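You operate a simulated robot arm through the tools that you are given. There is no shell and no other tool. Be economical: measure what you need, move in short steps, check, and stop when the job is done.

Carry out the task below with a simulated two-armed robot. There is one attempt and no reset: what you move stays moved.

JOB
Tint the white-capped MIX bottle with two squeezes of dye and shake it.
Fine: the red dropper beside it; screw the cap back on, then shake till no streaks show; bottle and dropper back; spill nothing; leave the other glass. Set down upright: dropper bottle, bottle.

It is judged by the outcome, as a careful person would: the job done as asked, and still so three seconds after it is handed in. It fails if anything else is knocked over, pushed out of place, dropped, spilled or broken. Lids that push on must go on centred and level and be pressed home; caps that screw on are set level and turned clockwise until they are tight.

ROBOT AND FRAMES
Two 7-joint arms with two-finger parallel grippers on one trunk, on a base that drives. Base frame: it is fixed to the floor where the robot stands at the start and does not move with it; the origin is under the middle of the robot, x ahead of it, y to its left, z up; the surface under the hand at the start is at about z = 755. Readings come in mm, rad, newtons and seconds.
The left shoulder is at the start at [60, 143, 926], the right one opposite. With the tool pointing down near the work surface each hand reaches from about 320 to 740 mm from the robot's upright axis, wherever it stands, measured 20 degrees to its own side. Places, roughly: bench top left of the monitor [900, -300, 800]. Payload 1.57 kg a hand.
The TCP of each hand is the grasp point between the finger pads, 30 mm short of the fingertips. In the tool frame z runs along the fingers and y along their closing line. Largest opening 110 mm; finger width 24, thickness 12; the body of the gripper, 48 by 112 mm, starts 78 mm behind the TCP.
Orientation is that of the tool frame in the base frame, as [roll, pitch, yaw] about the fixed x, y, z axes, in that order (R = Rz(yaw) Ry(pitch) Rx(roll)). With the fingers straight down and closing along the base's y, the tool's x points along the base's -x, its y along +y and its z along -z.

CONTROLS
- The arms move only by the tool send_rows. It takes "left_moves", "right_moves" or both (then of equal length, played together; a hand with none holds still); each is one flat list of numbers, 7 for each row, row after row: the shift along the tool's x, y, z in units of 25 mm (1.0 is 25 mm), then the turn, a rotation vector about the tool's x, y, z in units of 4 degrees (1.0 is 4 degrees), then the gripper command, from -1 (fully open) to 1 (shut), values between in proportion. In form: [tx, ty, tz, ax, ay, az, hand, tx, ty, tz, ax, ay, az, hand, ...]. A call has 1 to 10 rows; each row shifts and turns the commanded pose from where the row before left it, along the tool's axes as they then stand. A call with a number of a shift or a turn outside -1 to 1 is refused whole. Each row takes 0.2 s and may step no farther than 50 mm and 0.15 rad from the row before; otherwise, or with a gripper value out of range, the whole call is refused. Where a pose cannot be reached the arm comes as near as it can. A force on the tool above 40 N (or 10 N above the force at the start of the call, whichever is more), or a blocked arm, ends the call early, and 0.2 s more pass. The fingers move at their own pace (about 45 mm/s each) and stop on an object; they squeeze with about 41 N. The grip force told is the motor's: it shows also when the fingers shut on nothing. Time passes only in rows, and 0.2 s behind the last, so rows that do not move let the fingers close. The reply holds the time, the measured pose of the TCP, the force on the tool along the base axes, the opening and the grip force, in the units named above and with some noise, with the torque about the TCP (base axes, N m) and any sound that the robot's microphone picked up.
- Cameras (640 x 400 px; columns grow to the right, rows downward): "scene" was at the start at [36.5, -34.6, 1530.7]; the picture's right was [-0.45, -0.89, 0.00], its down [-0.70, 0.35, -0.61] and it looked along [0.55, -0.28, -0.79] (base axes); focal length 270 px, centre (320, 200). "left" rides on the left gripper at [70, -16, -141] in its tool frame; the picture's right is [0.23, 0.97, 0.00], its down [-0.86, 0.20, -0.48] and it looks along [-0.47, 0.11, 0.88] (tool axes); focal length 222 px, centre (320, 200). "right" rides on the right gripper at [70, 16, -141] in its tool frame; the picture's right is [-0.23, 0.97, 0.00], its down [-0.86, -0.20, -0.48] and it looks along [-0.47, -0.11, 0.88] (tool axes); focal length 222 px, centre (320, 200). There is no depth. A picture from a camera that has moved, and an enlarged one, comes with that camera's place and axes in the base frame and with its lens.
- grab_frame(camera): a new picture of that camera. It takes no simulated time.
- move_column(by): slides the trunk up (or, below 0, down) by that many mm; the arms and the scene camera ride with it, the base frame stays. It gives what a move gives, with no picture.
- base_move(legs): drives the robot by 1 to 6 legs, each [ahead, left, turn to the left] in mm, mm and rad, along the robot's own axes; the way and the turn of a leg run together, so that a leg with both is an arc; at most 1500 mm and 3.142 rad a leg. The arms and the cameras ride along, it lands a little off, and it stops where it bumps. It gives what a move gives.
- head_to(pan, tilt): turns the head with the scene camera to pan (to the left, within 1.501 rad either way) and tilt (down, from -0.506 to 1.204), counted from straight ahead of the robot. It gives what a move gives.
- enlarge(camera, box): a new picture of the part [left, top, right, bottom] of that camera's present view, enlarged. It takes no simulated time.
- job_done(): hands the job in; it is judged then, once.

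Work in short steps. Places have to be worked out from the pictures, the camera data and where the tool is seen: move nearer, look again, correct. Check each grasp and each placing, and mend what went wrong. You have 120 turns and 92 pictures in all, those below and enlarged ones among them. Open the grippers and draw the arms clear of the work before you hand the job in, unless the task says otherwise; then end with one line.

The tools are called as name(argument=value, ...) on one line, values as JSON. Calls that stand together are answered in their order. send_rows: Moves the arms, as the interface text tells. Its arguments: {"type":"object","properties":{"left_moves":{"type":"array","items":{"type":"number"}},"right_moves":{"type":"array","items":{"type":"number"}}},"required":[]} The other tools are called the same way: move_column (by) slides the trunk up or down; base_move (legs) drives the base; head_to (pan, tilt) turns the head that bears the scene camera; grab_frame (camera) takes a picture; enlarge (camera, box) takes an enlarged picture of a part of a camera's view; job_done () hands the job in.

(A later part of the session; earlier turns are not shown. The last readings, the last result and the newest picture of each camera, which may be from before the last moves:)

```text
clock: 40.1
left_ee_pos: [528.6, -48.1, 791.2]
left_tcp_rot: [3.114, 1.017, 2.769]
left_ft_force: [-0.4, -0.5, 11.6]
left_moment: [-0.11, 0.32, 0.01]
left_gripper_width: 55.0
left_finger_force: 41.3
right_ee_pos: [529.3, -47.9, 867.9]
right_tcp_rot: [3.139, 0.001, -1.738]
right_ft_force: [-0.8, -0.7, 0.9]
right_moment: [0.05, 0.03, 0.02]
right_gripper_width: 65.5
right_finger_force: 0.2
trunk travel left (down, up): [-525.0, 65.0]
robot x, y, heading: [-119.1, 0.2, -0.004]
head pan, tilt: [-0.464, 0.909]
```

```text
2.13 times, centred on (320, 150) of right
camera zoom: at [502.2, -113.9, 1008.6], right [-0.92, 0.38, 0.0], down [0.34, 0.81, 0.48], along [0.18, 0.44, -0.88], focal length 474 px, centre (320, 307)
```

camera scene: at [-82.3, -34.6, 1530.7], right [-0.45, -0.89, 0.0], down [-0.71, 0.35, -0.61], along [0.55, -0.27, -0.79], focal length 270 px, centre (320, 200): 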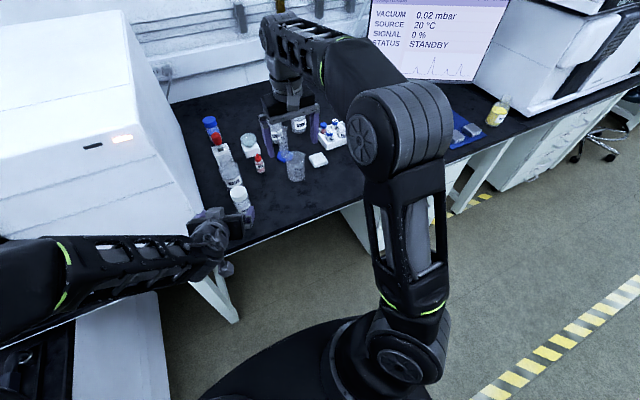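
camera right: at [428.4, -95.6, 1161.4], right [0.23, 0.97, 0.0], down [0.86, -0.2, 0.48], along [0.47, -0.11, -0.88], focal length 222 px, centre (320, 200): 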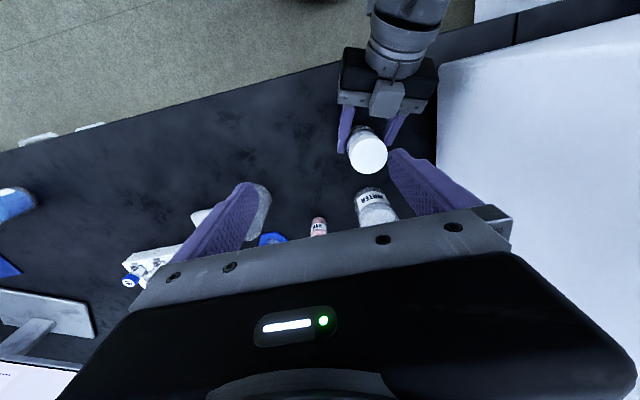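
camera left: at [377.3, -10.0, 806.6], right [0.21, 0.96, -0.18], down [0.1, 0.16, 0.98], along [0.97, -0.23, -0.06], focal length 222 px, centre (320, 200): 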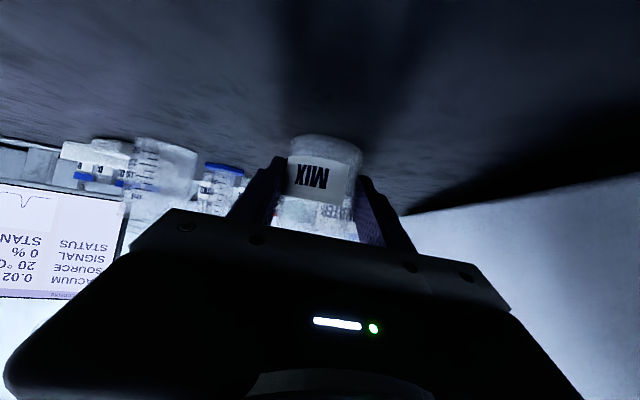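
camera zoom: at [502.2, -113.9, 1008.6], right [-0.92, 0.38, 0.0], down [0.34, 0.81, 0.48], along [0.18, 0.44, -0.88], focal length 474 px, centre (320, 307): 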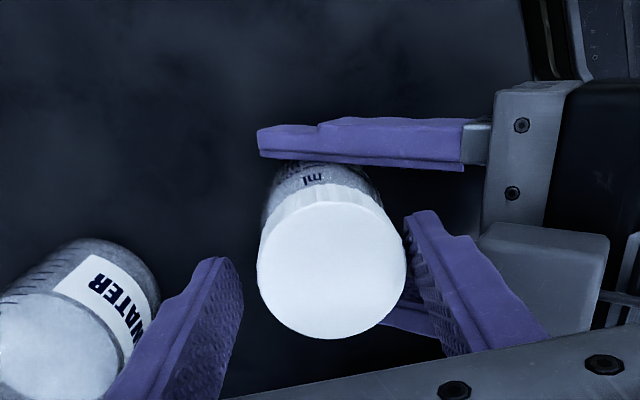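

Cap centre is about (526,-48.5), so I shift 3.5 mm and continue rotating back to about -30°.

send_rows(right_moves=[0.02, 0.07, 0, 0, 0, 0, -0.2, 0.02, 0.07, 0, 0, 0, 0, -0.2, 0, 0, 0, 0, 0, 1, -0.2, 0, 0, 0, 0, 0, 1, -0.2, 0, 0, 0, 0, 0, 1, -0.2, 0, 0, 0, 0, 0, 1, -0.2, 0, 0, 0, 0, 0, 1, -0.2, 0, 0, 0, 0, 0, 1, -0.2, 0, 0, 0, 0, 0, 1, -0.2, 0, 0, 0, 0, 0, 1, -0.2])

send_rows(right_moves=[0, 0, 0, 0, 0, 1, -0.2, 0, 0, 0, 0, 0, 1, -0.2, 0, 0, 0, 0, 0, 1, -0.2, 0, 0, 0, 0, 0, 1, -0.2, 0, 0, 0, 0, 0, 1, -0.2, 0, 0, 0, 0, 0, 1, -0.2, 0, 0, 0, 0, 0, 1, -0.2, 0, 0, 0, 0, 0, 1, -0.2, 0, 0, 0, 0, 0, 1, -0.2, 0, 0, 0, 0, 0, 1, -0.2])

send_rows(right_moves=[0, 0, 0, 0, 0, 1, -0.2, 0, 0, 0, 0, 0, 1, -0.2, 0, 0, 0, 0, 0, 1, -0.2, 0, 0, 0, 0, 0, 1, -0.2, 0, 0, 0, 0, 0, 1, -0.2, 0, 0, 0, 0, 0, 1, -0.2, 0, 0, 0, 0, 0, 1, -0.2, 0, 0, 0, 0, 0, 1, -0.2, 0, 0, 0, 0, 0, 1, -0.2, 0, 0, 0, 0, 0, 1, -0.2])

enlarge(camera="right", box=[170, 60, 470, 240])

```text
clock: 42.3
left_ee_pos: [527.6, -49.2, 792.4]
left_tcp_rot: [3.114, 1.018, 2.769]
left_ft_force: [-2.1, 5.1, 9.1]
left_moment: [-0.7, -0.16, -0.17]
left_gripper_width: 54.9
left_finger_force: 40.7
right_ee_pos: [524.8, -49.1, 867.5]
right_tcp_rot: [3.138, 0.002, -2.293]
right_ft_force: [3.6, -7.4, 6.7]
right_moment: [0.23, 0.26, 0.18]
right_gripper_width: 60.0
right_finger_force: 0.0
trunk travel left (down, up): [-525.0, 65.0]
robot x, y, heading: [-115.5, -2.2, 0.003]
head pan, tilt: [-0.464, 0.909]
```

```text
clock: 44.5
left_ee_pos: [527.6, -49.5, 791.1]
left_tcp_rot: [3.116, 1.017, 2.772]
left_ft_force: [-2.2, 1.1, 9.3]
left_moment: [0.11, 0.39, -0.08]
left_gripper_width: 55.0
left_finger_force: 41.3
right_ee_pos: [525.7, -48.8, 869.1]
right_tcp_rot: [3.14, 0.0, -2.992]
right_ft_force: [-0.1, 0.1, -0.2]
right_moment: [0.03, -0.01, 0.02]
right_gripper_width: 66.3
right_finger_force: 0.1
trunk travel left (down, up): [-525.0, 65.0]
robot x, y, heading: [-117.6, -1.1, 0.002]
head pan, tilt: [-0.464, 0.909]
```

```text
clock: 46.7
left_ee_pos: [527.4, -48.8, 791.3]
left_tcp_rot: [3.115, 1.018, 2.77]
left_ft_force: [-0.7, -0.1, 7.9]
left_moment: [-0.02, 0.31, 0.01]
left_gripper_width: 54.8
left_finger_force: 41.1
right_ee_pos: [526.4, -48.0, 868.2]
right_tcp_rot: [3.141, -0.001, 2.593]
right_ft_force: [0.9, -0.4, -0.3]
right_moment: [-0.03, -0.01, -0.01]
right_gripper_width: 66.1
right_finger_force: 0.2
trunk travel left (down, up): [-525.0, 65.0]
robot x, y, heading: [-118.8, 0.3, 0.004]
head pan, tilt: [-0.464, 0.909]
```

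```text
2.13 times, centred on (320, 150) of right
camera zoom: at [475.3, 2.4, 1009.1], right [0.7, 0.71, 0.0], down [0.63, -0.62, 0.48], along [0.34, -0.33, -0.88], focal length 474 px, centre (320, 307)
```

zoom: 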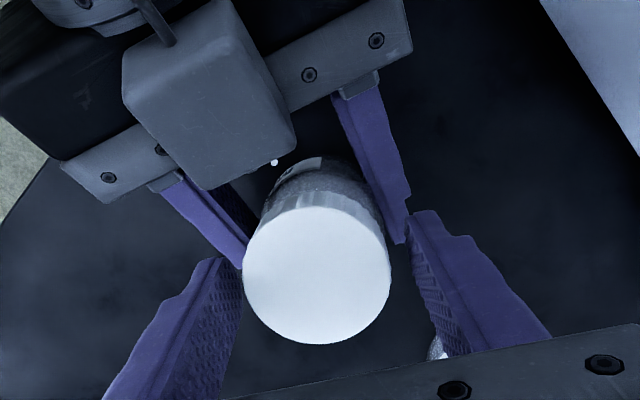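

Centred within ~2 mm; I adjust, grip the cap and start the second stroke.

send_rows(right_moves=[-0.05, -0.06, 0.06, 0, 0, 0, -0.2, 0, 0, 0, 0, 0, 0, 1, 0, 0, 0, 0, 0, 0, 1, 0, 0, 0, 0, 0, 0, 1, 0, 0, 0, 0, 0, -1, 1, 0, 0, 0, 0, 0, -1, 1, 0, 0, 0, 0, 0, -1, 1, 0, 0, 0, 0, 0, -1, 1, 0, 0, 0, 0, 0, -1, 1, 0, 0, 0, 0, 0, -1, 1])

send_rows(right_moves=[0, 0, 0, 0, 0, -1, 1, 0, 0, 0, 0, 0, -1, 1, 0, 0, 0, 0, 0, -1, 1, 0, 0, 0, 0, 0, -1, 1, 0, 0, 0, 0, 0, -1, 1, 0, 0, 0, 0, 0, -1, 1, 0, 0, 0, 0, 0, -1, 1, 0, 0, 0, 0, 0, -1, 1, 0, 0, 0, 0, 0, -1, 1, 0, 0, 0, 0, 0, -1, 1])

```text
clock: 48.9
left_ee_pos: [528.8, -49.4, 790.7]
left_tcp_rot: [3.116, 1.018, 2.772]
left_ft_force: [2.9, -8.8, 4.8]
left_moment: [1.0, 0.17, 0.0]
left_gripper_width: 55.1
left_finger_force: 41.6
right_ee_pos: [525.1, -49.8, 865.8]
right_tcp_rot: [3.137, -0.002, 3.017]
right_ft_force: [-0.7, 11.0, 2.8]
right_moment: [-0.11, 0.08, -0.04]
right_gripper_width: 50.4
right_finger_force: 40.8
trunk travel left (down, up): [-525.0, 65.0]
robot x, y, heading: [-119.0, -0.9, 0.008]
head pan, tilt: [-0.464, 0.909]
```

```text
clock: 51.1
left_ee_pos: [527.4, -50.1, 791.2]
left_tcp_rot: [3.116, 1.02, 2.769]
left_ft_force: [-3.5, -8.8, 4.9]
left_moment: [0.42, 0.07, 0.1]
left_gripper_width: 55.2
left_finger_force: 41.4
right_ee_pos: [525.7, -51.0, 865.6]
right_tcp_rot: [3.14, 0.001, -2.572]
right_ft_force: [1.7, 8.1, 0.2]
right_moment: [0.1, -0.03, -0.07]
right_gripper_width: 50.6
right_finger_force: 41.3
trunk travel left (down, up): [-525.0, 65.0]
robot x, y, heading: [-117.5, 0.6, 0.0]
head pan, tilt: [-0.464, 0.909]
```

Forces are low (8–11 N). I continue three more 40° turns.

send_rows(right_moves=[0, 0, 0, 0, 0, -1, 1, 0, 0, 0, 0, 0, -1, 1, 0, 0, 0, 0, 0, -1, 1, 0, 0, 0, 0, 0, -1, 1, 0, 0, 0, 0, 0, -1, 1, 0, 0, 0, 0, 0, -1, 1, 0, 0, 0, 0, 0, -1, 1, 0, 0, 0, 0, 0, -1, 1, 0, 0, 0, 0, 0, -1, 1, 0, 0, 0, 0, 0, -1, 1])

send_rows(right_moves=[0, 0, 0, 0, 0, -1, 1, 0, 0, 0, 0, 0, -1, 1, 0, 0, 0, 0, 0, -1, 1, 0, 0, 0, 0, 0, -1, 1, 0, 0, 0, 0, 0, -1, 1, 0, 0, 0, 0, 0, -1, 1, 0, 0, 0, 0, 0, -1, 1, 0, 0, 0, 0, 0, -1, 1, 0, 0, 0, 0, 0, -1, 1, 0, 0, 0, 0, 0, -1, 1])

send_rows(right_moves=[0, 0, 0, 0, 0, -1, 1, 0, 0, 0, 0, 0, -1, 1, 0, 0, 0, 0, 0, -1, 1, 0, 0, 0, 0, 0, -1, 1, 0, 0, 0, 0, 0, -1, 1, 0, 0, 0, 0, 0, -1, 1, 0, 0, 0, 0, 0, -1, 1, 0, 0, 0, 0, 0, -1, 1, 0, 0, 0, 0, 0, -1, 1, 0, 0, 0, 0, 0, -1, 1])

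enlarge(camera="right", box=[170, 60, 470, 240])

```text
clock: 53.3
left_ee_pos: [528.0, -49.2, 791.5]
left_tcp_rot: [3.116, 1.017, 2.773]
left_ft_force: [-1.4, -9.9, 2.2]
left_moment: [0.68, 0.13, 0.1]
left_gripper_width: 54.9
left_finger_force: 41.8
right_ee_pos: [525.4, -50.0, 864.7]
right_tcp_rot: [3.137, 0.002, -1.873]
right_ft_force: [0.6, 10.8, 0.1]
right_moment: [0.13, -0.01, -0.1]
right_gripper_width: 50.3
right_finger_force: 41.1
trunk travel left (down, up): [-525.0, 65.0]
robot x, y, heading: [-118.2, -2.6, 0.001]
head pan, tilt: [-0.464, 0.909]
```

```text
clock: 55.5
left_ee_pos: [528.1, -49.5, 790.4]
left_tcp_rot: [3.117, 1.017, 2.771]
left_ft_force: [4.4, -14.5, 0.7]
left_moment: [0.89, 0.29, 0.15]
left_gripper_width: 55.0
left_finger_force: 40.7
right_ee_pos: [526.9, -49.9, 866.8]
right_tcp_rot: [3.14, 0.003, -1.175]
right_ft_force: [-4.7, 14.2, 0.5]
right_moment: [0.18, 0.02, -0.07]
right_gripper_width: 50.9
right_finger_force: 40.7
trunk travel left (down, up): [-525.0, 65.0]
robot x, y, heading: [-119.5, -0.2, 0.002]
head pan, tilt: [-0.464, 0.909]
```

```text
clock: 57.7
left_ee_pos: [528.6, -48.9, 790.9]
left_tcp_rot: [3.114, 1.018, 2.773]
left_ft_force: [7.6, -13.9, -0.5]
left_moment: [0.71, 0.6, 0.18]
left_gripper_width: 54.9
left_finger_force: 41.3
right_ee_pos: [525.7, -48.7, 866.1]
right_tcp_rot: [3.141, 0.003, -0.476]
right_ft_force: [-8.2, 12.8, 1.6]
right_moment: [0.19, 0.14, -0.12]
right_gripper_width: 50.4
right_finger_force: 41.1
trunk travel left (down, up): [-525.0, 65.0]
robot x, y, heading: [-115.2, 0.2, 0.002]
head pan, tilt: [-0.464, 0.909]
```

```text
2.13 times, centred on (320, 150) of right
camera zoom: at [581.5, -96.0, 1006.4], right [-0.65, -0.76, 0.0], down [-0.67, 0.57, 0.48], along [-0.37, 0.31, -0.88], focal length 474 px, centre (320, 307)
```

zoom: 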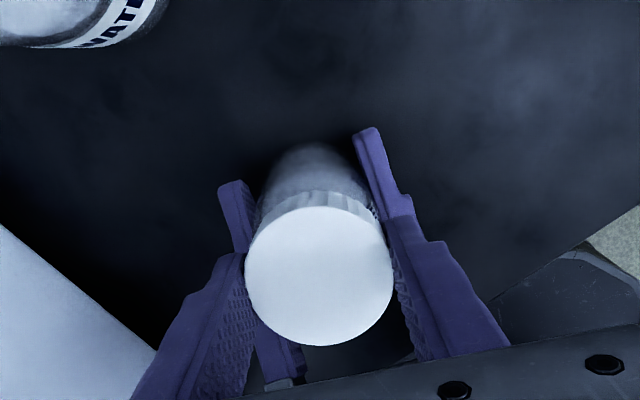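

Turned about 380° in total. I add 36° more, relieve the side force, and then test a small lift.

send_rows(right_moves=[0, 0, 0, 0, 0, -1, 1, 0, 0, 0, 0, 0, -1, 1, 0, 0, 0, 0, 0, -1, 1, 0, 0, 0, 0, 0, -1, 1, 0, 0, 0, 0, 0, -1, 1, 0, 0, 0, 0, 0, -1, 1, 0, 0, 0, 0, 0, -1, 1, 0, 0, 0, 0, 0, -1, 1, 0, 0, 0, 0, 0, -1, 1])

send_rows(right_moves=[0, 0, -0.08, 0, 0, 0, 1, 0, 0, -0.08, 0, 0, 0, 1])

```text
clock: 59.7
left_ee_pos: [527.2, -49.0, 791.2]
left_tcp_rot: [3.118, 1.017, 2.771]
left_ft_force: [4.7, -11.8, 0.6]
left_moment: [0.59, 0.51, 0.11]
left_gripper_width: 54.8
left_finger_force: 41.2
right_ee_pos: [526.2, -50.6, 865.7]
right_tcp_rot: [-3.139, 0.001, 0.153]
right_ft_force: [-5.2, 11.6, -0.1]
right_moment: [0.22, -0.06, -0.04]
right_gripper_width: 50.4
right_finger_force: 40.6
trunk travel left (down, up): [-525.0, 65.0]
robot x, y, heading: [-121.0, 1.6, 0.005]
head pan, tilt: [-0.464, 0.909]
```

```text
clock: 60.3
left_ee_pos: [527.8, -49.4, 791.8]
left_tcp_rot: [3.115, 1.016, 2.77]
left_ft_force: [1.8, -9.8, 5.5]
left_moment: [0.59, 0.2, 0.03]
left_gripper_width: 54.9
left_finger_force: 40.9
right_ee_pos: [527.1, -49.9, 868.7]
right_tcp_rot: [-3.139, 0.002, 0.152]
right_ft_force: [-1.7, 10.6, -8.1]
right_moment: [0.16, -0.05, 0.02]
right_gripper_width: 50.6
right_finger_force: 41.0
trunk travel left (down, up): [-525.0, 65.0]
robot x, y, heading: [-120.6, 0.8, 0.001]
head pan, tilt: [-0.464, 0.909]
```

The lift resistance is only 8 N at 4 mm, which is ambiguous, so I lift 6 mm more.

send_rows(right_moves=[0, 0, -0.08, 0, 0, 0, 1, 0, 0, -0.08, 0, 0, 0, 1, 0, 0, -0.08, 0, 0, 0, 1])

enlarge(camera="scene", box=[200, 140, 290, 220])

```text
clock: 61.1
left_ee_pos: [528.5, -49.6, 791.4]
left_tcp_rot: [3.115, 1.017, 2.772]
left_ft_force: [0.5, -10.1, 4.4]
left_moment: [0.59, 0.04, 0.04]
left_gripper_width: 54.9
left_finger_force: 41.2
right_ee_pos: [526.0, -50.5, 876.4]
right_tcp_rot: [-3.139, 0.0, 0.149]
right_ft_force: [0.0, 9.0, -3.8]
right_moment: [0.2, -0.01, 0.03]
right_gripper_width: 50.2
right_finger_force: 40.8
trunk travel left (down, up): [-525.0, 65.0]
robot x, y, heading: [-119.2, -0.3, -0.003]
head pan, tilt: [-0.464, 0.909]
```

```text
5.00 times, centred on (245, 180) of scene
camera zoom: at [-82.2, -34.6, 1530.7], right [-0.45, -0.89, 0.0], down [-0.71, 0.35, -0.61], along [0.55, -0.27, -0.79], focal length 1350 px, centre (695, 300)
```

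zoom: 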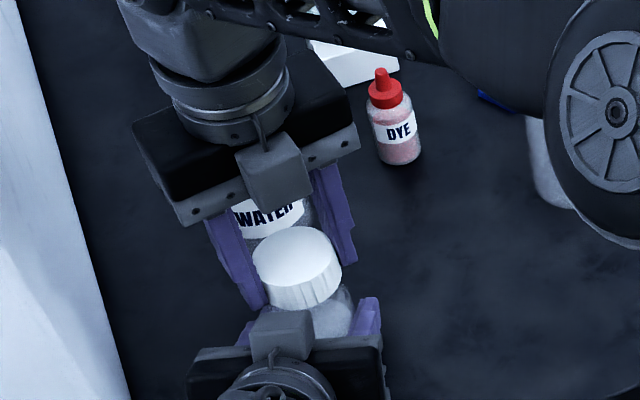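

The cap is off. I lift it clear and carry it to the free bench spot near (490,-270).

send_rows(right_moves=[0, 0, -0.8, 0, 0, 0, 1, 0, 0, -0.8, 0, 0, 0, 1, -0.34, 0.94, 0, 0, 0, 0, 1, -0.34, 0.94, 0, 0, 0, 0, 1, -0.34, 0.94, 0, 0, 0, 0, 1, -0.34, 0.94, 0, 0, 0, 0, 1, -0.34, 0.94, 0, 0, 0, 0, 1, -0.34, 0.94, 0, 0, 0, 0, 1, -0.34, 0.94, 0, 0, 0, 0, 1, -0.34, 0.94, 0, 0, 0, 0, 1])

send_rows(right_moves=[0, 0.94, 0.5, 0, 0, 0, 1, 0, 0, 1, 0, 0, 0, 1, 0, 0, 1, 0, 0, 0, 1, 0, 0, 1, 0, 0, 0, 1])

grab_frame(camera="scene")

grab_frame(camera="right")

```text
clock: 63.3
left_ee_pos: [526.6, -49.6, 790.0]
left_tcp_rot: [3.117, 1.017, 2.77]
left_ft_force: [1.3, -0.9, 0.7]
left_moment: [-0.04, 0.06, 0.02]
left_gripper_width: 54.9
left_finger_force: 41.1
right_ee_pos: [486.7, -247.2, 915.6]
right_tcp_rot: [-3.14, 0.002, 0.152]
right_ft_force: [0.2, 0.3, -0.4]
right_moment: [0.02, -0.02, 0.03]
right_gripper_width: 50.3
right_finger_force: 40.8
trunk travel left (down, up): [-525.0, 65.0]
robot x, y, heading: [-119.7, 2.2, 0.001]
head pan, tilt: [-0.464, 0.909]
```

```text
clock: 64.3
left_ee_pos: [527.4, -48.5, 790.3]
left_tcp_rot: [3.115, 1.018, 2.772]
left_ft_force: [1.0, -1.3, 0.4]
left_moment: [0.03, 0.03, 0.01]
left_gripper_width: 54.8
left_finger_force: 41.0
right_ee_pos: [491.7, -270.0, 829.2]
right_tcp_rot: [-3.14, 0.002, 0.151]
right_ft_force: [0.4, 0.5, 0.1]
right_moment: [0.06, -0.03, -0.01]
right_gripper_width: 50.3
right_finger_force: 41.4
trunk travel left (down, up): [-525.0, 65.0]
robot x, y, heading: [-118.8, -0.9, 0.004]
head pan, tilt: [-0.464, 0.909]
```

```text
59 pictures are left
camera scene: at [-82.2, -34.8, 1530.7], right [-0.45, -0.89, 0.0], down [-0.71, 0.35, -0.61], along [0.55, -0.27, -0.79], focal length 270 px, centre (320, 200)
```

scene: 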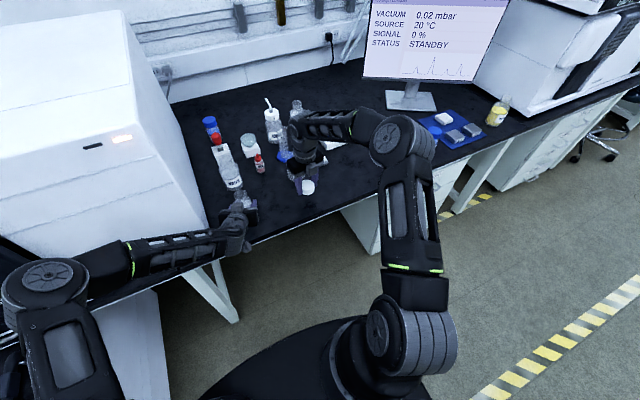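

```text
58 pictures are left
camera right: at [563.6, -274.7, 969.8], right [-0.08, -1.0, 0.0], down [-0.87, 0.07, 0.48], along [-0.48, 0.04, -0.88], focal length 222 px, centre (320, 200)
```

right: 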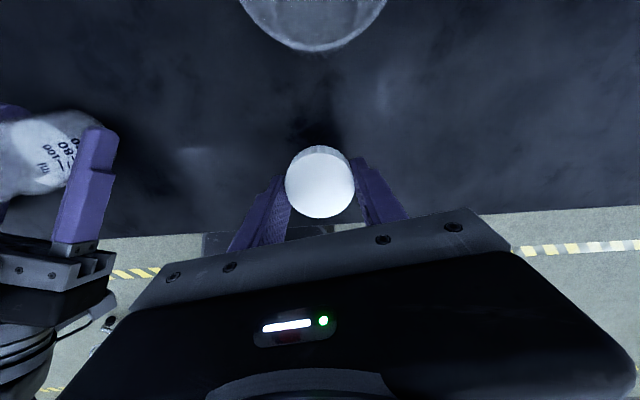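

The cap is held level over clear bench. I lower it toward the surface.

send_rows(right_moves=[0, 0, 0.3, 0, 0, 0, 1, 0, 0, 0.3, 0, 0, 0, 1, 0, 0, 0.2, 0, 0, 0, 1, 0, 0, 0.15, 0, 0, 0, 1, 0, 0, 0.1, 0, 0, 0, 1, 0, 0, 0.1, 0, 0, 0, 1, 0, 0, 0.1, 0, 0, 0, 1, 0, 0, 0.1, 0, 0, 0, 1])

```text
clock: 66.1
left_ee_pos: [527.8, -47.6, 790.2]
left_tcp_rot: [3.115, 1.019, 2.773]
left_ft_force: [0.3, -1.2, 0.9]
left_moment: [-0.02, 0.08, -0.04]
left_gripper_width: 55.1
left_finger_force: 41.3
right_ee_pos: [491.1, -269.3, 793.4]
right_tcp_rot: [3.141, 0.003, 0.148]
right_ft_force: [0.6, -0.1, 0.5]
right_moment: [-0.02, 0.0, -0.01]
right_gripper_width: 50.5
right_finger_force: 41.1
trunk travel left (down, up): [-525.0, 65.0]
robot x, y, heading: [-117.5, 0.4, 0.0]
head pan, tilt: [-0.464, 0.909]
```

No contact yet; I continue in 1.5 mm steps.

send_rows(right_moves=[0, 0, 0.06, 0, 0, 0, 1, 0, 0, 0.06, 0, 0, 0, 1, 0, 0, 0.06, 0, 0, 0, 1, 0, 0, 0, 0, 0, 0, 1])

enlarge(camera="right", box=[220, 110, 420, 240])

```text
clock: 67.1
left_ee_pos: [528.3, -48.8, 791.0]
left_tcp_rot: [3.116, 1.018, 2.771]
left_ft_force: [0.5, -0.6, -0.3]
left_moment: [0.0, 0.03, 0.02]
left_gripper_width: 55.0
left_finger_force: 40.8
right_ee_pos: [491.9, -269.2, 790.5]
right_tcp_rot: [-3.139, 0.003, 0.15]
right_ft_force: [-0.2, -0.8, 0.4]
right_moment: [-0.03, 0.03, 0.0]
right_gripper_width: 50.5
right_finger_force: 41.2
trunk travel left (down, up): [-525.0, 65.0]
robot x, y, heading: [-120.3, 3.2, 0.004]
head pan, tilt: [-0.464, 0.909]
```

```text
3.08 times, centred on (320, 175) of right
camera zoom: at [562.4, -275.0, 930.7], right [-0.08, -1.0, 0.0], down [-0.87, 0.07, 0.48], along [-0.48, 0.04, -0.88], focal length 684 px, centre (320, 277)
```

zoom: 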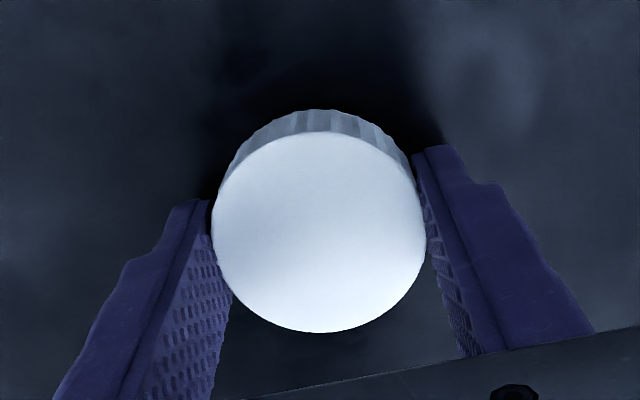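

Very close; I keep going in 1 mm steps.

send_rows(right_moves=[0, 0, 0.04, 0, 0, 0, 1, 0, 0, 0.04, 0, 0, 0, 1, 0, 0, 0.04, 0, 0, 0, 1, 0, 0, 0, 0, 0, 0, 1])

```text
clock: 68.1
left_ee_pos: [528.3, -48.8, 791.4]
left_tcp_rot: [3.115, 1.017, 2.772]
left_ft_force: [0.0, 0.7, 0.6]
left_moment: [-0.01, 0.01, 0.0]
left_gripper_width: 54.9
left_finger_force: 41.5
right_ee_pos: [490.9, -268.1, 787.2]
right_tcp_rot: [-3.141, 0.001, 0.151]
right_ft_force: [0.8, 0.7, 0.7]
right_moment: [0.03, -0.04, 0.01]
right_gripper_width: 50.4
right_finger_force: 41.4
trunk travel left (down, up): [-525.0, 65.0]
robot x, y, heading: [-120.5, 2.6, -0.002]
head pan, tilt: [-0.464, 0.909]
```

Still free; another 3 mm in small steps.

send_rows(right_moves=[0, 0, 0.04, 0, 0, 0, 1, 0, 0, 0.04, 0, 0, 0, 1, 0, 0, 0.04, 0, 0, 0, 1, 0, 0, 0, 0, 0, 0, 1])

```text
clock: 69.1
left_ee_pos: [528.1, -49.2, 791.3]
left_tcp_rot: [3.115, 1.017, 2.772]
left_ft_force: [-0.2, -0.3, -1.4]
left_moment: [0.02, 0.03, -0.01]
left_gripper_width: 55.2
left_finger_force: 41.4
right_ee_pos: [490.3, -267.6, 786.0]
right_tcp_rot: [-3.14, -0.003, 0.149]
right_ft_force: [3.2, -0.8, 20.0]
right_moment: [0.01, -0.54, -0.1]
right_gripper_width: 50.5
right_finger_force: 41.1
trunk travel left (down, up): [-525.0, 65.0]
robot x, y, heading: [-116.9, 1.8, -0.002]
head pan, tilt: [-0.464, 0.909]
```

Contact at z≈786. I back off 1 mm, open, and rise clear.

send_rows(right_moves=[0, 0, -0.03, 0, 0, 0, 1, 0, 0, 0, 0, 0, 0, -0.3, 0, 0, 0, 0, 0, 0, -0.3, 0, 0, 0, 0, 0, 0, -0.3, 0, 0, -0.6, 0, 0, 0, -0.3, 0, 0, -1, 0, 0, 0, -0.3, 0, 0, -1, 0, 0, 0, -0.3, 0, 0, -1, 0, 0, 0, -0.3])

enlarge(camera="right", box=[170, 60, 470, 240])

enlarge(camera="scene", box=[190, 110, 350, 220])

```text
clock: 70.9
left_ee_pos: [528.7, -48.5, 790.4]
left_tcp_rot: [3.115, 1.018, 2.773]
left_ft_force: [-0.9, 0.3, 0.7]
left_moment: [0.0, 0.1, -0.03]
left_gripper_width: 55.1
left_finger_force: 41.3
right_ee_pos: [488.9, -271.2, 875.5]
right_tcp_rot: [-3.139, 0.001, 0.149]
right_ft_force: [-0.1, 0.8, 0.0]
right_moment: [0.04, 0.03, 0.01]
right_gripper_width: 71.8
right_finger_force: 0.0
trunk travel left (down, up): [-525.0, 65.0]
robot x, y, heading: [-113.8, 0.0, 0.002]
head pan, tilt: [-0.464, 0.909]
```

```text
2.13 times, centred on (320, 150) of right
camera zoom: at [562.0, -275.1, 1015.9], right [-0.08, -1.0, 0.0], down [-0.87, 0.07, 0.48], along [-0.48, 0.04, -0.88], focal length 474 px, centre (320, 307)
```

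zoom: 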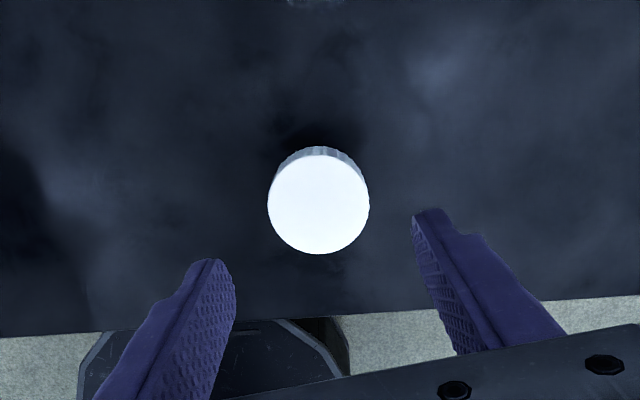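

```text
3.64 times, centred on (270, 165) of scene
camera zoom: at [-82.4, -34.6, 1530.7], right [-0.45, -0.89, 0.0], down [-0.71, 0.35, -0.61], along [0.55, -0.27, -0.79], focal length 982 px, centre (502, 327)
```

zoom: 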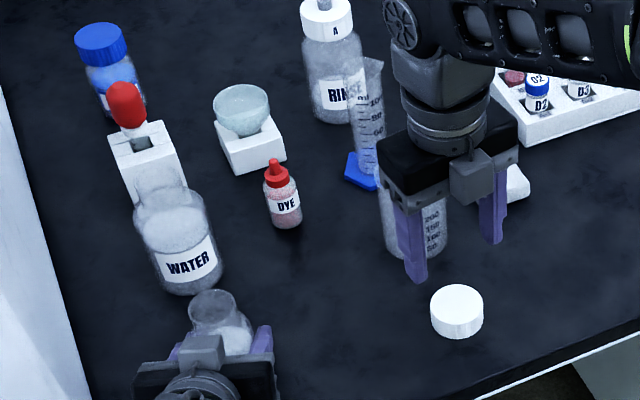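

The cap rests upright on the bench at about (490.5,-268.5) and MIX is open. I move the right hand to stage for the DYE bottle and begin pitching forward, camera on top.

send_rows(right_moves=[0.66, -0.97, -0.2, 0, 0, 0.53, -0.3, 0.66, -0.97, -0.2, 0, 0, 0.53, -0.3, 0.66, -0.97, -0.2, 0, 0, 0.53, -0.3, 0.66, -0.97, -0.2, 0, 0, 0.53, -0.3, 0, 0, 0, 0, 1, 0, -0.3, 0, 0, 0, 0, 1, 0, -0.3, 0, 0, 0, 0, 1, 0, -0.3, 0, 0, 0, 0, 1, 0, -0.3, 0, 0, 0, 0, 1, 0, -0.3, 0, 0, 0, 0, 1, 0, -0.3])

send_rows(right_moves=[0, 0, 0, 0, 1, 0, -0.3, 0, 0, 0, 0, 1, 0, -0.3, 0, 0, 0, 0, 1, 0, -0.3, 0, 0, 0, 0, 1, 0, -0.3, 0, 0, 0, 0, 1, 0, -0.3, 0, 0, 0, 0, 1, 0, -0.3, 0, 0, 0, 0, 1, 0, -0.3, 0, 0, 0, 0, 1, 0, -0.3])

grab_frame(camera="right")

grab_frame(camera="scene")

```text
clock: 73.1
left_ee_pos: [529.6, -49.2, 790.7]
left_tcp_rot: [3.115, 1.016, 2.77]
left_ft_force: [0.2, 0.5, 0.2]
left_moment: [0.0, 0.1, -0.05]
left_gripper_width: 55.0
left_finger_force: 40.4
right_ee_pos: [547.5, -167.3, 894.7]
right_tcp_rot: [-3.141, -0.42, 0.001]
right_ft_force: [0.5, 0.3, -0.8]
right_moment: [-0.02, -0.01, 0.01]
right_gripper_width: 71.5
right_finger_force: 0.0
trunk travel left (down, up): [-525.0, 65.0]
robot x, y, heading: [-117.5, -1.1, -0.001]
head pan, tilt: [-0.464, 0.909]
```

```text
clock: 74.9
left_ee_pos: [530.0, -49.1, 790.2]
left_tcp_rot: [3.116, 1.016, 2.77]
left_ft_force: [0.4, 0.0, -1.1]
left_moment: [0.01, 0.02, -0.01]
left_gripper_width: 54.8
left_finger_force: 40.7
right_ee_pos: [545.2, -171.9, 893.4]
right_tcp_rot: [3.12, -0.906, 0.009]
right_ft_force: [0.7, 0.3, -0.2]
right_moment: [0.01, -0.02, -0.01]
right_gripper_width: 71.5
right_finger_force: 0.1
right hand out of reach, approached as far as the arm can: row 6
trunk travel left (down, up): [-525.0, 65.0]
robot x, y, heading: [-120.9, -1.5, -0.001]
head pan, tilt: [-0.464, 0.909]
```

```text
54 pictures are left
camera right: at [478.5, -185.4, 1035.1], right [-0.15, -0.97, -0.17], down [-0.9, 0.2, -0.38], along [0.4, 0.09, -0.91], focal length 222 px, centre (320, 200)
```

right: 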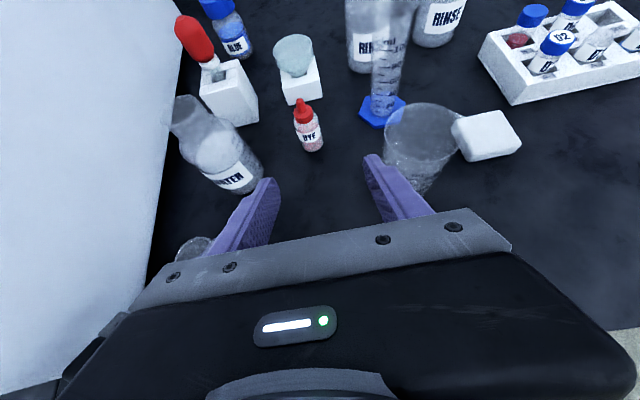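

```text
53 pictures are left
camera scene: at [-82.2, -34.9, 1530.7], right [-0.45, -0.89, 0.0], down [-0.71, 0.35, -0.61], along [0.55, -0.27, -0.79], focal length 270 px, centre (320, 200)
```

scene: 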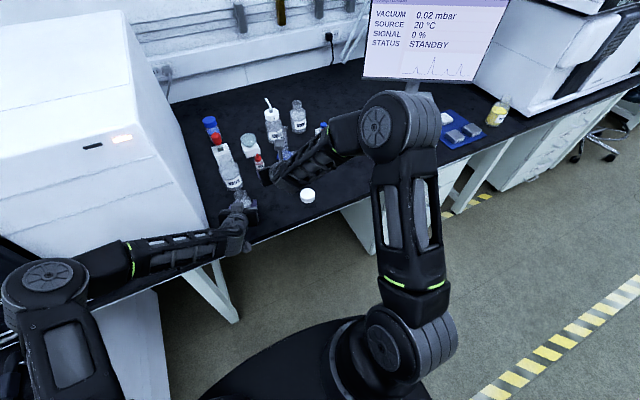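

DYE is near (697,-160). I advance to a pre-grasp pose about 60 mm short of it and try slightly more pitch.

send_rows(right_moves=[0.08, -0.1, 0.9, 0.06, 0, 0, -0.3, 0.08, -0.1, 0.9, 0.06, 0, 0, -0.3, 0.08, -0.1, 0.9, 0.06, 0, 0, -0.3, 0.08, -0.1, 0.9, 0.06, 0, 0, -0.3, 0.08, -0.1, 0.9, 0.06, 0, 0, -0.3, 0, 0, 0, 0, 1, 0, -0.3, 0, 0, 0, 0, 1, 0, -0.3, 0, 0, 0, 0, 0, 0, -0.3])

grab_frame(camera="right")

```text
clock: 76.7
left_ee_pos: [527.8, -49.9, 791.0]
left_tcp_rot: [3.116, 1.017, 2.772]
left_ft_force: [0.1, 0.0, -1.2]
left_moment: [-0.03, 0.01, -0.01]
left_gripper_width: 54.9
left_finger_force: 41.6
right_ee_pos: [640.2, -161.8, 831.1]
right_tcp_rot: [3.14, -1.046, 0.008]
right_ft_force: [0.6, 0.4, 0.1]
right_moment: [0.0, 0.0, 0.03]
right_gripper_width: 71.7
right_finger_force: 0.1
trunk travel left (down, up): [-525.0, 65.0]
robot x, y, heading: [-117.6, 0.3, -0.002]
head pan, tilt: [-0.464, 0.909]
```

```text
52 pictures are left
camera right: at [553.4, -177.0, 961.4], right [-0.11, -0.97, -0.2], down [-0.84, 0.19, -0.5], along [0.52, 0.11, -0.84], focal length 222 px, centre (320, 200)
```

right: 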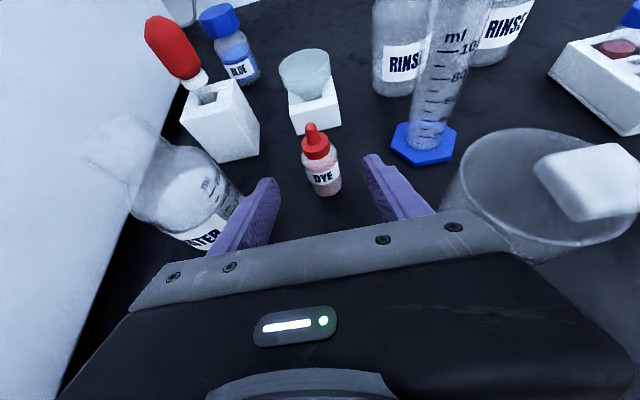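

At 30° pitch and aligned with DYE (about 40 mm wide, top at z≈838). I advance 73 mm to straddle its body.

send_rows(right_moves=[-0.085, 0, 0.73, 0, 0, 0, -0.3, -0.085, 0, 0.73, 0, 0, 0, -0.3, -0.085, 0, 0.73, 0, 0, 0, -0.3, -0.085, 0, 0.73, 0, 0, 0, -0.3, 0, 0, 0, 0, 0, 0, -0.3])

grab_frame(camera="right")

```text
clock: 77.9
left_ee_pos: [527.0, -48.6, 791.3]
left_tcp_rot: [3.116, 1.018, 2.773]
left_ft_force: [-0.2, 0.1, -1.0]
left_moment: [-0.02, 0.03, 0.02]
left_gripper_width: 55.0
left_finger_force: 40.8
right_ee_pos: [699.1, -160.1, 785.9]
right_tcp_rot: [3.138, -1.044, 0.01]
right_ft_force: [0.6, 0.7, 1.1]
right_moment: [0.0, 0.01, 0.02]
right_gripper_width: 71.5
right_finger_force: 0.0
trunk travel left (down, up): [-525.0, 65.0]
robot x, y, heading: [-117.0, -1.8, 0.005]
head pan, tilt: [-0.464, 0.909]
```

```text
51 pictures are left
camera right: at [612.5, -176.3, 917.1], right [-0.11, -0.97, -0.19], down [-0.85, 0.19, -0.5], along [0.52, 0.11, -0.84], focal length 222 px, centre (320, 200)
```

right: 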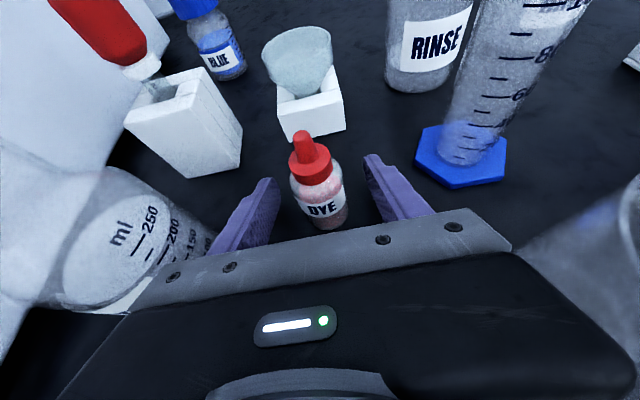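

DYE is centred between the fingers. I close to about 36 mm to see how gentle a grip holds.

send_rows(right_moves=[0, 0, 0, 0, 0, 0, 0.1, 0, 0, 0, 0, 0, 0, 0.2, 0, 0, 0, 0, 0, 0, 0.34, 0, 0, 0, 0, 0, 0, 0.34, 0, 0, 0, 0, 0, 0, 0.34])

enlarge(camera="right", box=[220, 110, 420, 240])

```text
clock: 79.1
left_ee_pos: [527.4, -49.3, 790.7]
left_tcp_rot: [3.114, 1.017, 2.773]
left_ft_force: [0.8, -0.1, -0.3]
left_moment: [0.02, 0.05, 0.04]
left_gripper_width: 55.0
left_finger_force: 40.9
right_ee_pos: [697.8, -159.7, 784.9]
right_tcp_rot: [3.138, -1.044, 0.009]
right_ft_force: [-0.1, -0.1, 0.0]
right_moment: [-0.03, -0.02, -0.01]
right_gripper_width: 36.4
right_finger_force: 0.1
trunk travel left (down, up): [-525.0, 65.0]
robot x, y, heading: [-116.9, -0.6, 0.0]
head pan, tilt: [-0.464, 0.909]
```

```text
3.08 times, centred on (320, 175) of right
camera zoom: at [612.4, -176.4, 917.4], right [-0.11, -0.97, -0.19], down [-0.84, 0.19, -0.5], along [0.52, 0.11, -0.84], focal length 684 px, centre (320, 277)
```

zoom: 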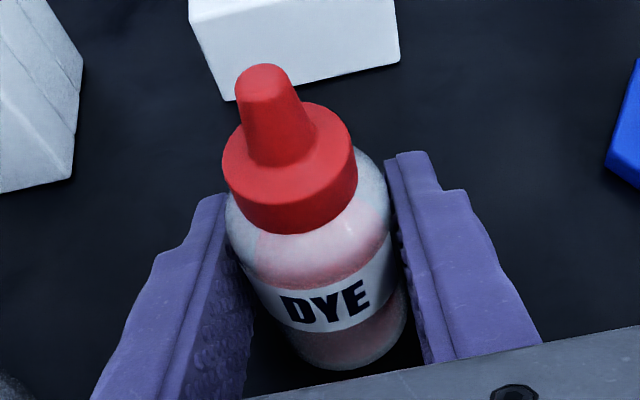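

Not touching yet at 36.4 mm. I close further in small steps.

send_rows(right_moves=[0, 0, 0, 0, 0, 0, 0.4, 0, 0, 0, 0, 0, 0, 0.4, 0, 0, 0, 0, 0, 0, 0.43, 0, 0, 0, 0, 0, 0, 0.43])

```text
clock: 80.1
left_ee_pos: [527.9, -49.4, 789.6]
left_tcp_rot: [3.115, 1.017, 2.77]
left_ft_force: [1.0, 0.8, -0.3]
left_moment: [-0.01, 0.05, -0.02]
left_gripper_width: 55.0
left_finger_force: 40.7
right_ee_pos: [699.0, -160.7, 786.2]
right_tcp_rot: [3.137, -1.044, 0.009]
right_ft_force: [-0.3, 1.1, -0.5]
right_moment: [0.03, 0.03, -0.04]
right_gripper_width: 34.1
right_finger_force: 29.6
trunk travel left (down, up): [-525.0, 65.0]
robot x, y, heading: [-118.7, -1.9, 0.003]
head pan, tilt: [-0.464, 0.909]
```

Contact is at 34.1 mm and grip force scales with the squeeze. I hold lightly (33 mm command), lift DYE straight up about 145 mm and check.

send_rows(right_moves=[0, 0, 0, 0, 0, 0, 0.4, 0.4, 0, -0.23, 0, 0, 0, 0.4, 0.865, 0, -0.502, 0, 0, 0, 0.4, 0.865, 0, -0.502, 0, 0, 0, 0.4, 0.865, 0, -0.502, 0, 0, 0, 0.4, 0.865, 0, -0.502, 0, 0, 0, 0.4, 0.865, 0, -0.502, 0, 0, 0, 0.4])

grab_frame(camera="right")

```text
clock: 81.7
left_ee_pos: [528.5, -49.1, 790.7]
left_tcp_rot: [3.116, 1.018, 2.772]
left_ft_force: [0.0, 0.4, -0.6]
left_moment: [0.02, 0.07, -0.01]
left_gripper_width: 55.4
left_finger_force: 41.0
right_ee_pos: [699.0, -159.6, 924.3]
right_tcp_rot: [3.139, -1.044, 0.01]
right_ft_force: [-1.4, -0.5, -0.4]
right_moment: [0.0, 0.03, -0.02]
right_gripper_width: 34.5
right_finger_force: 7.7
trunk travel left (down, up): [-525.0, 65.0]
robot x, y, heading: [-117.0, 0.8, 0.002]
head pan, tilt: [-0.464, 0.909]
```

```text
49 pictures are left
camera right: at [612.3, -175.8, 1054.8], right [-0.11, -0.97, -0.19], down [-0.85, 0.19, -0.5], along [0.52, 0.11, -0.84], focal length 222 px, centre (320, 200)
```

right: 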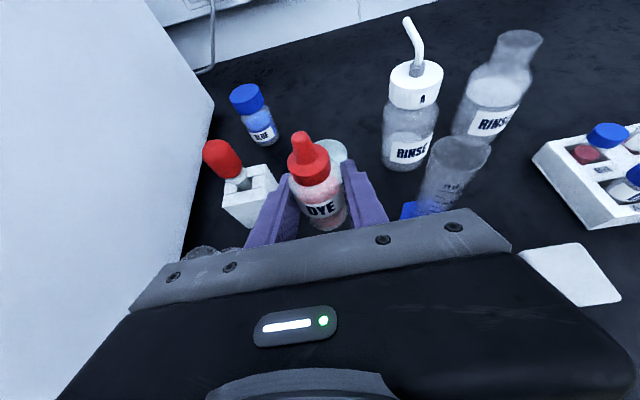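

DYE is held with 8 N. Roll is a pure wrist turn, so I test how far the hand can pitch up here first.

send_rows(right_moves=[0, 0, 0, 0, 1, 0, 0.4, 0, 0, 0, 0, 1, 0, 0.4, 0, 0, 0, 0, 1, 0, 0.4, 0, 0, 0, 0, 1, 0, 0.4, 0, 0, 0, 0, 1, 0, 0.4, 0, 0, 0, 0, 1, 0, 0.4, 0, 0, 0, 0, 1, 0, 0.4])

```text
clock: 83.3
left_ee_pos: [527.9, -49.3, 789.6]
left_tcp_rot: [3.115, 1.017, 2.771]
left_ft_force: [0.6, -0.4, -0.6]
left_moment: [0.0, 0.01, 0.02]
left_gripper_width: 54.8
left_finger_force: 40.9
right_ee_pos: [699.2, -159.5, 923.7]
right_tcp_rot: [3.137, -1.252, 0.012]
right_ft_force: [-0.8, 0.1, -0.9]
right_moment: [0.01, -0.01, 0.02]
right_gripper_width: 34.0
right_finger_force: 1.0
right hand out of reach, approached as far as the arm can: row 4, 5, 6, 7
trunk travel left (down, up): [-525.0, 65.0]
robot x, y, heading: [-116.7, -2.5, -0.004]
head pan, tilt: [-0.464, 0.909]
```

Pitch limits at 72° here. I firm the grip a little, move higher and slightly farther, and test pitch again, since MIX could be brought up there by the left hand.

send_rows(right_moves=[0, 0, 0, 0, 0, 0, 0.415, 0.84, 0, 0, 0, 0, 0, 0.415, 0.84, 0, 0, 0, 0, 0, 0.415, 0.84, 0, 0, 0, 0, 0, 0.415, 0.84, 0, 0, 0, 0, 0, 0.415, 0.84, 0, 0, 0, 0, 0, 0.415, 0, 0, 0, 0, 1, 0, 0.415, 0, 0, 0, 0, 1, 0, 0.415, 0, 0, 0, 0, 1, 0, 0.415, 0, 0, 0, 0, 1, 0, 0.415])

grab_frame(camera="right")

grab_frame(camera="scene")

```text
clock: 85.5
left_ee_pos: [529.1, -48.8, 791.0]
left_tcp_rot: [3.115, 1.017, 2.772]
left_ft_force: [0.1, 0.3, 0.1]
left_moment: [-0.01, 0.03, -0.02]
left_gripper_width: 54.7
left_finger_force: 41.2
right_ee_pos: [732.0, -159.2, 1022.8]
right_tcp_rot: [3.132, -1.393, 0.02]
right_ft_force: [-0.2, 0.3, -0.7]
right_moment: [0.03, 0.0, 0.01]
right_gripper_width: 33.3
right_finger_force: 41.2
right hand out of reach, approached as far as the arm can: row 9, 10
trunk travel left (down, up): [-525.0, 65.0]
robot x, y, heading: [-115.3, -1.2, -0.002]
head pan, tilt: [-0.464, 0.909]
```

```text
48 pictures are left
camera right: at [606.0, -176.1, 1115.9], right [-0.03, -0.97, -0.22], down [-0.62, 0.19, -0.76], along [0.78, 0.11, -0.61], focal length 222 px, centre (320, 200)
```

right: 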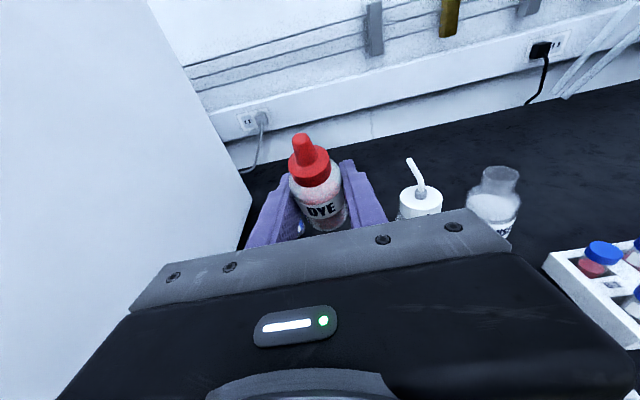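

```text
47 pictures are left
camera scene: at [-82.2, -34.6, 1530.7], right [-0.45, -0.89, 0.0], down [-0.71, 0.35, -0.61], along [0.55, -0.27, -0.79], focal length 270 px, centre (320, 200)
```

scene: 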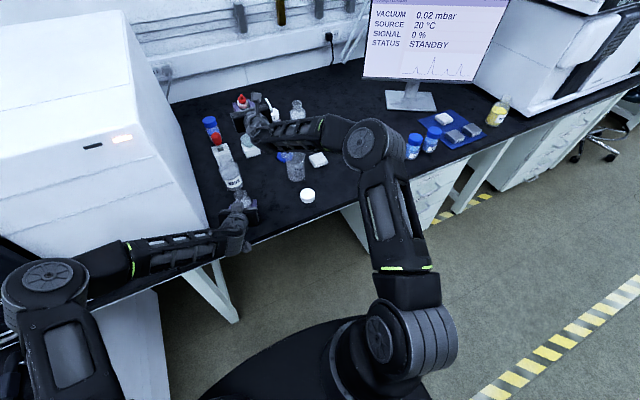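

Pitch reaches 80° up here (tool almost horizontal), and the squeeze threshold lies between 0.40 (loose) and 0.415 (firm). I loosen to 0.405, go up to z≈1090, and yaw the right hand about +28° so the left hand can bring MIX underneath.

send_rows(right_moves=[0.66, -0.43, -0.3, 0, 0, 0, 0.405, 0.66, -0.43, -0.3, 0, 0, 0, 0.405, 0.66, -0.43, -0.3, 0, 0, 0, 0.405, 0.66, -0.43, -0.3, 1, 0, 0, 0.405, 0, 0, 0, 1, 0, 0, 0.405, 0, 0, 0, 1, 0, 0, 0.405, 0, 0, 0, 1, 0, 0, 0.405, 0, 0, 0, 1, 0, 0, 0.405, 0, 0, 0, 1, 0.5, 0, 0.405, 0, 0, 0, 1, 0.5, 0, 0.405])

send_rows(right_moves=[0, 0, 0, 0, 0.5, 0, 0.405, 0, 0, 0, 0, 0.5, 0, 0.405, 0, 0, 0, 0, 0.5, 0, 0.405])

```text
clock: 87.7
left_ee_pos: [528.0, -47.7, 790.7]
left_tcp_rot: [3.116, 1.017, 2.772]
left_ft_force: [-0.1, 0.5, -0.2]
left_moment: [-0.02, 0.03, 0.0]
left_gripper_width: 55.0
left_finger_force: 41.5
right_ee_pos: [714.8, -117.5, 1095.1]
right_tcp_rot: [-2.417, -1.453, -0.231]
right_ft_force: [0.3, -0.2, -0.7]
right_moment: [-0.02, 0.01, -0.01]
right_gripper_width: 33.6
right_finger_force: 25.5
trunk travel left (down, up): [-525.0, 65.0]
robot x, y, heading: [-118.9, 0.7, 0.006]
head pan, tilt: [-0.464, 0.909]
```

```text
clock: 88.5
left_ee_pos: [528.2, -50.0, 789.9]
left_tcp_rot: [3.115, 1.017, 2.771]
left_ft_force: [0.8, -0.2, -0.2]
left_moment: [-0.03, 0.04, 0.0]
left_gripper_width: 54.8
left_finger_force: 41.3
right_ee_pos: [714.0, -116.7, 1093.7]
right_tcp_rot: [-1.356, -1.493, -1.298]
right_ft_force: [-0.7, -0.3, -1.3]
right_moment: [0.03, 0.01, -0.01]
right_gripper_width: 34.0
right_finger_force: 12.5
trunk travel left (down, up): [-525.0, 65.0]
robot x, y, heading: [-116.8, -1.6, 0.005]
head pan, tilt: [-0.464, 0.909]
```

Now the tool is horizontal at azimuth +28° with no reach problem. I try pitching 20° further up.

send_rows(right_moves=[0, 0, 0, 0, 1, 0, 0.405, 0, 0, 0, 0, 1, 0, 0.405, 0, 0, 0, 0, 1, 0, 0.405, 0, 0, 0, 0, 1, 0, 0.405, 0, 0, 0, 0, 1, 0, 0.405])

```text
clock: 89.7
left_ee_pos: [527.4, -48.0, 790.0]
left_tcp_rot: [3.118, 1.017, 2.771]
left_ft_force: [0.2, 0.0, -0.1]
left_moment: [0.01, 0.0, 0.02]
left_gripper_width: 54.9
left_finger_force: 40.7
right_ee_pos: [713.8, -117.9, 1093.5]
right_tcp_rot: [-0.212, -1.198, -2.453]
right_ft_force: [1.1, -0.4, -0.5]
right_moment: [0.01, 0.02, 0.01]
right_gripper_width: 33.8
right_finger_force: 18.1
trunk travel left (down, up): [-525.0, 65.0]
robot x, y, heading: [-121.2, 2.5, -0.001]
head pan, tilt: [-0.464, 0.909]
```

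Excellent, the tool is now 21° above horizontal. I roll 180° about the tool axis to invert the dropper over open bench.

send_rows(right_moves=[0, 0, 0, 0, 0, 1, 0.405, 0, 0, 0, 0, 0, 1, 0.405, 0, 0, 0, 0, 0, 1, 0.405, 0, 0, 0, 0, 0, 1, 0.405, 0, 0, 0, 0, 0, 1, 0.405, 0, 0, 0, 0, 0, 1, 0.405, 0, 0, 0, 0, 0, 1, 0.405, 0, 0, 0, 0, 0, 1, 0.405, 0, 0, 0, 0, 0, 1, 0.405, 0, 0, 0, 0, 0, 1, 0.405])

send_rows(right_moves=[0, 0, 0, 0, 0, 1, 0.405, 0, 0, 0, 0, 0, 1, 0.405, 0, 0, 0, 0, 0, 1, 0.405, 0, 0, 0, 0, 0, 1, 0.405, 0, 0, 0, 0, 0, 1, 0.405, 0, 0, 0, 0, 0, 1, 0.405, 0, 0, 0, 0, 0, 1, 0.405, 0, 0, 0, 0, 0, 1, 0.405, 0, 0, 0, 0, 0, 1, 0.405, 0, 0, 0, 0, 0, 1, 0.405])

grab_frame(camera="right")

```text
clock: 91.9
left_ee_pos: [527.2, -49.3, 790.6]
left_tcp_rot: [3.116, 1.017, 2.772]
left_ft_force: [-0.5, 0.2, -0.7]
left_moment: [-0.03, 0.04, 0.01]
left_gripper_width: 55.2
left_finger_force: 41.8
right_ee_pos: [712.3, -115.9, 1092.6]
right_tcp_rot: [-1.077, -0.723, -1.454]
right_ft_force: [0.6, 0.9, -0.3]
right_moment: [-0.02, 0.0, 0.0]
right_gripper_width: 34.1
right_finger_force: 17.9
trunk travel left (down, up): [-525.0, 65.0]
robot x, y, heading: [-121.7, -2.2, 0.002]
head pan, tilt: [-0.464, 0.909]
```

```text
clock: 94.1
left_ee_pos: [529.7, -49.0, 791.6]
left_tcp_rot: [3.117, 1.017, 2.772]
left_ft_force: [-0.6, 0.1, 0.8]
left_moment: [0.0, 0.05, 0.0]
left_gripper_width: 54.7
left_finger_force: 41.5
right_ee_pos: [713.3, -116.3, 1092.9]
right_tcp_rot: [-1.207, -0.086, -1.143]
right_ft_force: [-0.4, 0.0, 1.0]
right_moment: [0.03, -0.01, 0.0]
right_gripper_width: 33.5
right_finger_force: 17.3
trunk travel left (down, up): [-525.0, 65.0]
robot x, y, heading: [-117.0, 1.8, 0.002]
head pan, tilt: [-0.464, 0.909]
```

```text
46 pictures are left
camera right: at [630.2, -236.7, 1033.1], right [0.25, 0.28, -0.93], down [-0.83, 0.56, -0.06], along [0.5, 0.78, 0.37], focal length 222 px, centre (320, 200)
```

right: 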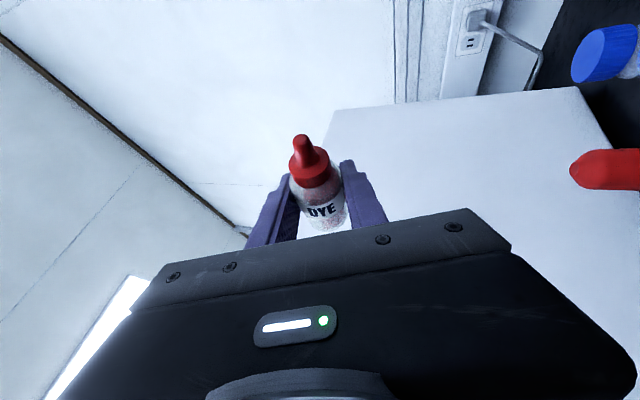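

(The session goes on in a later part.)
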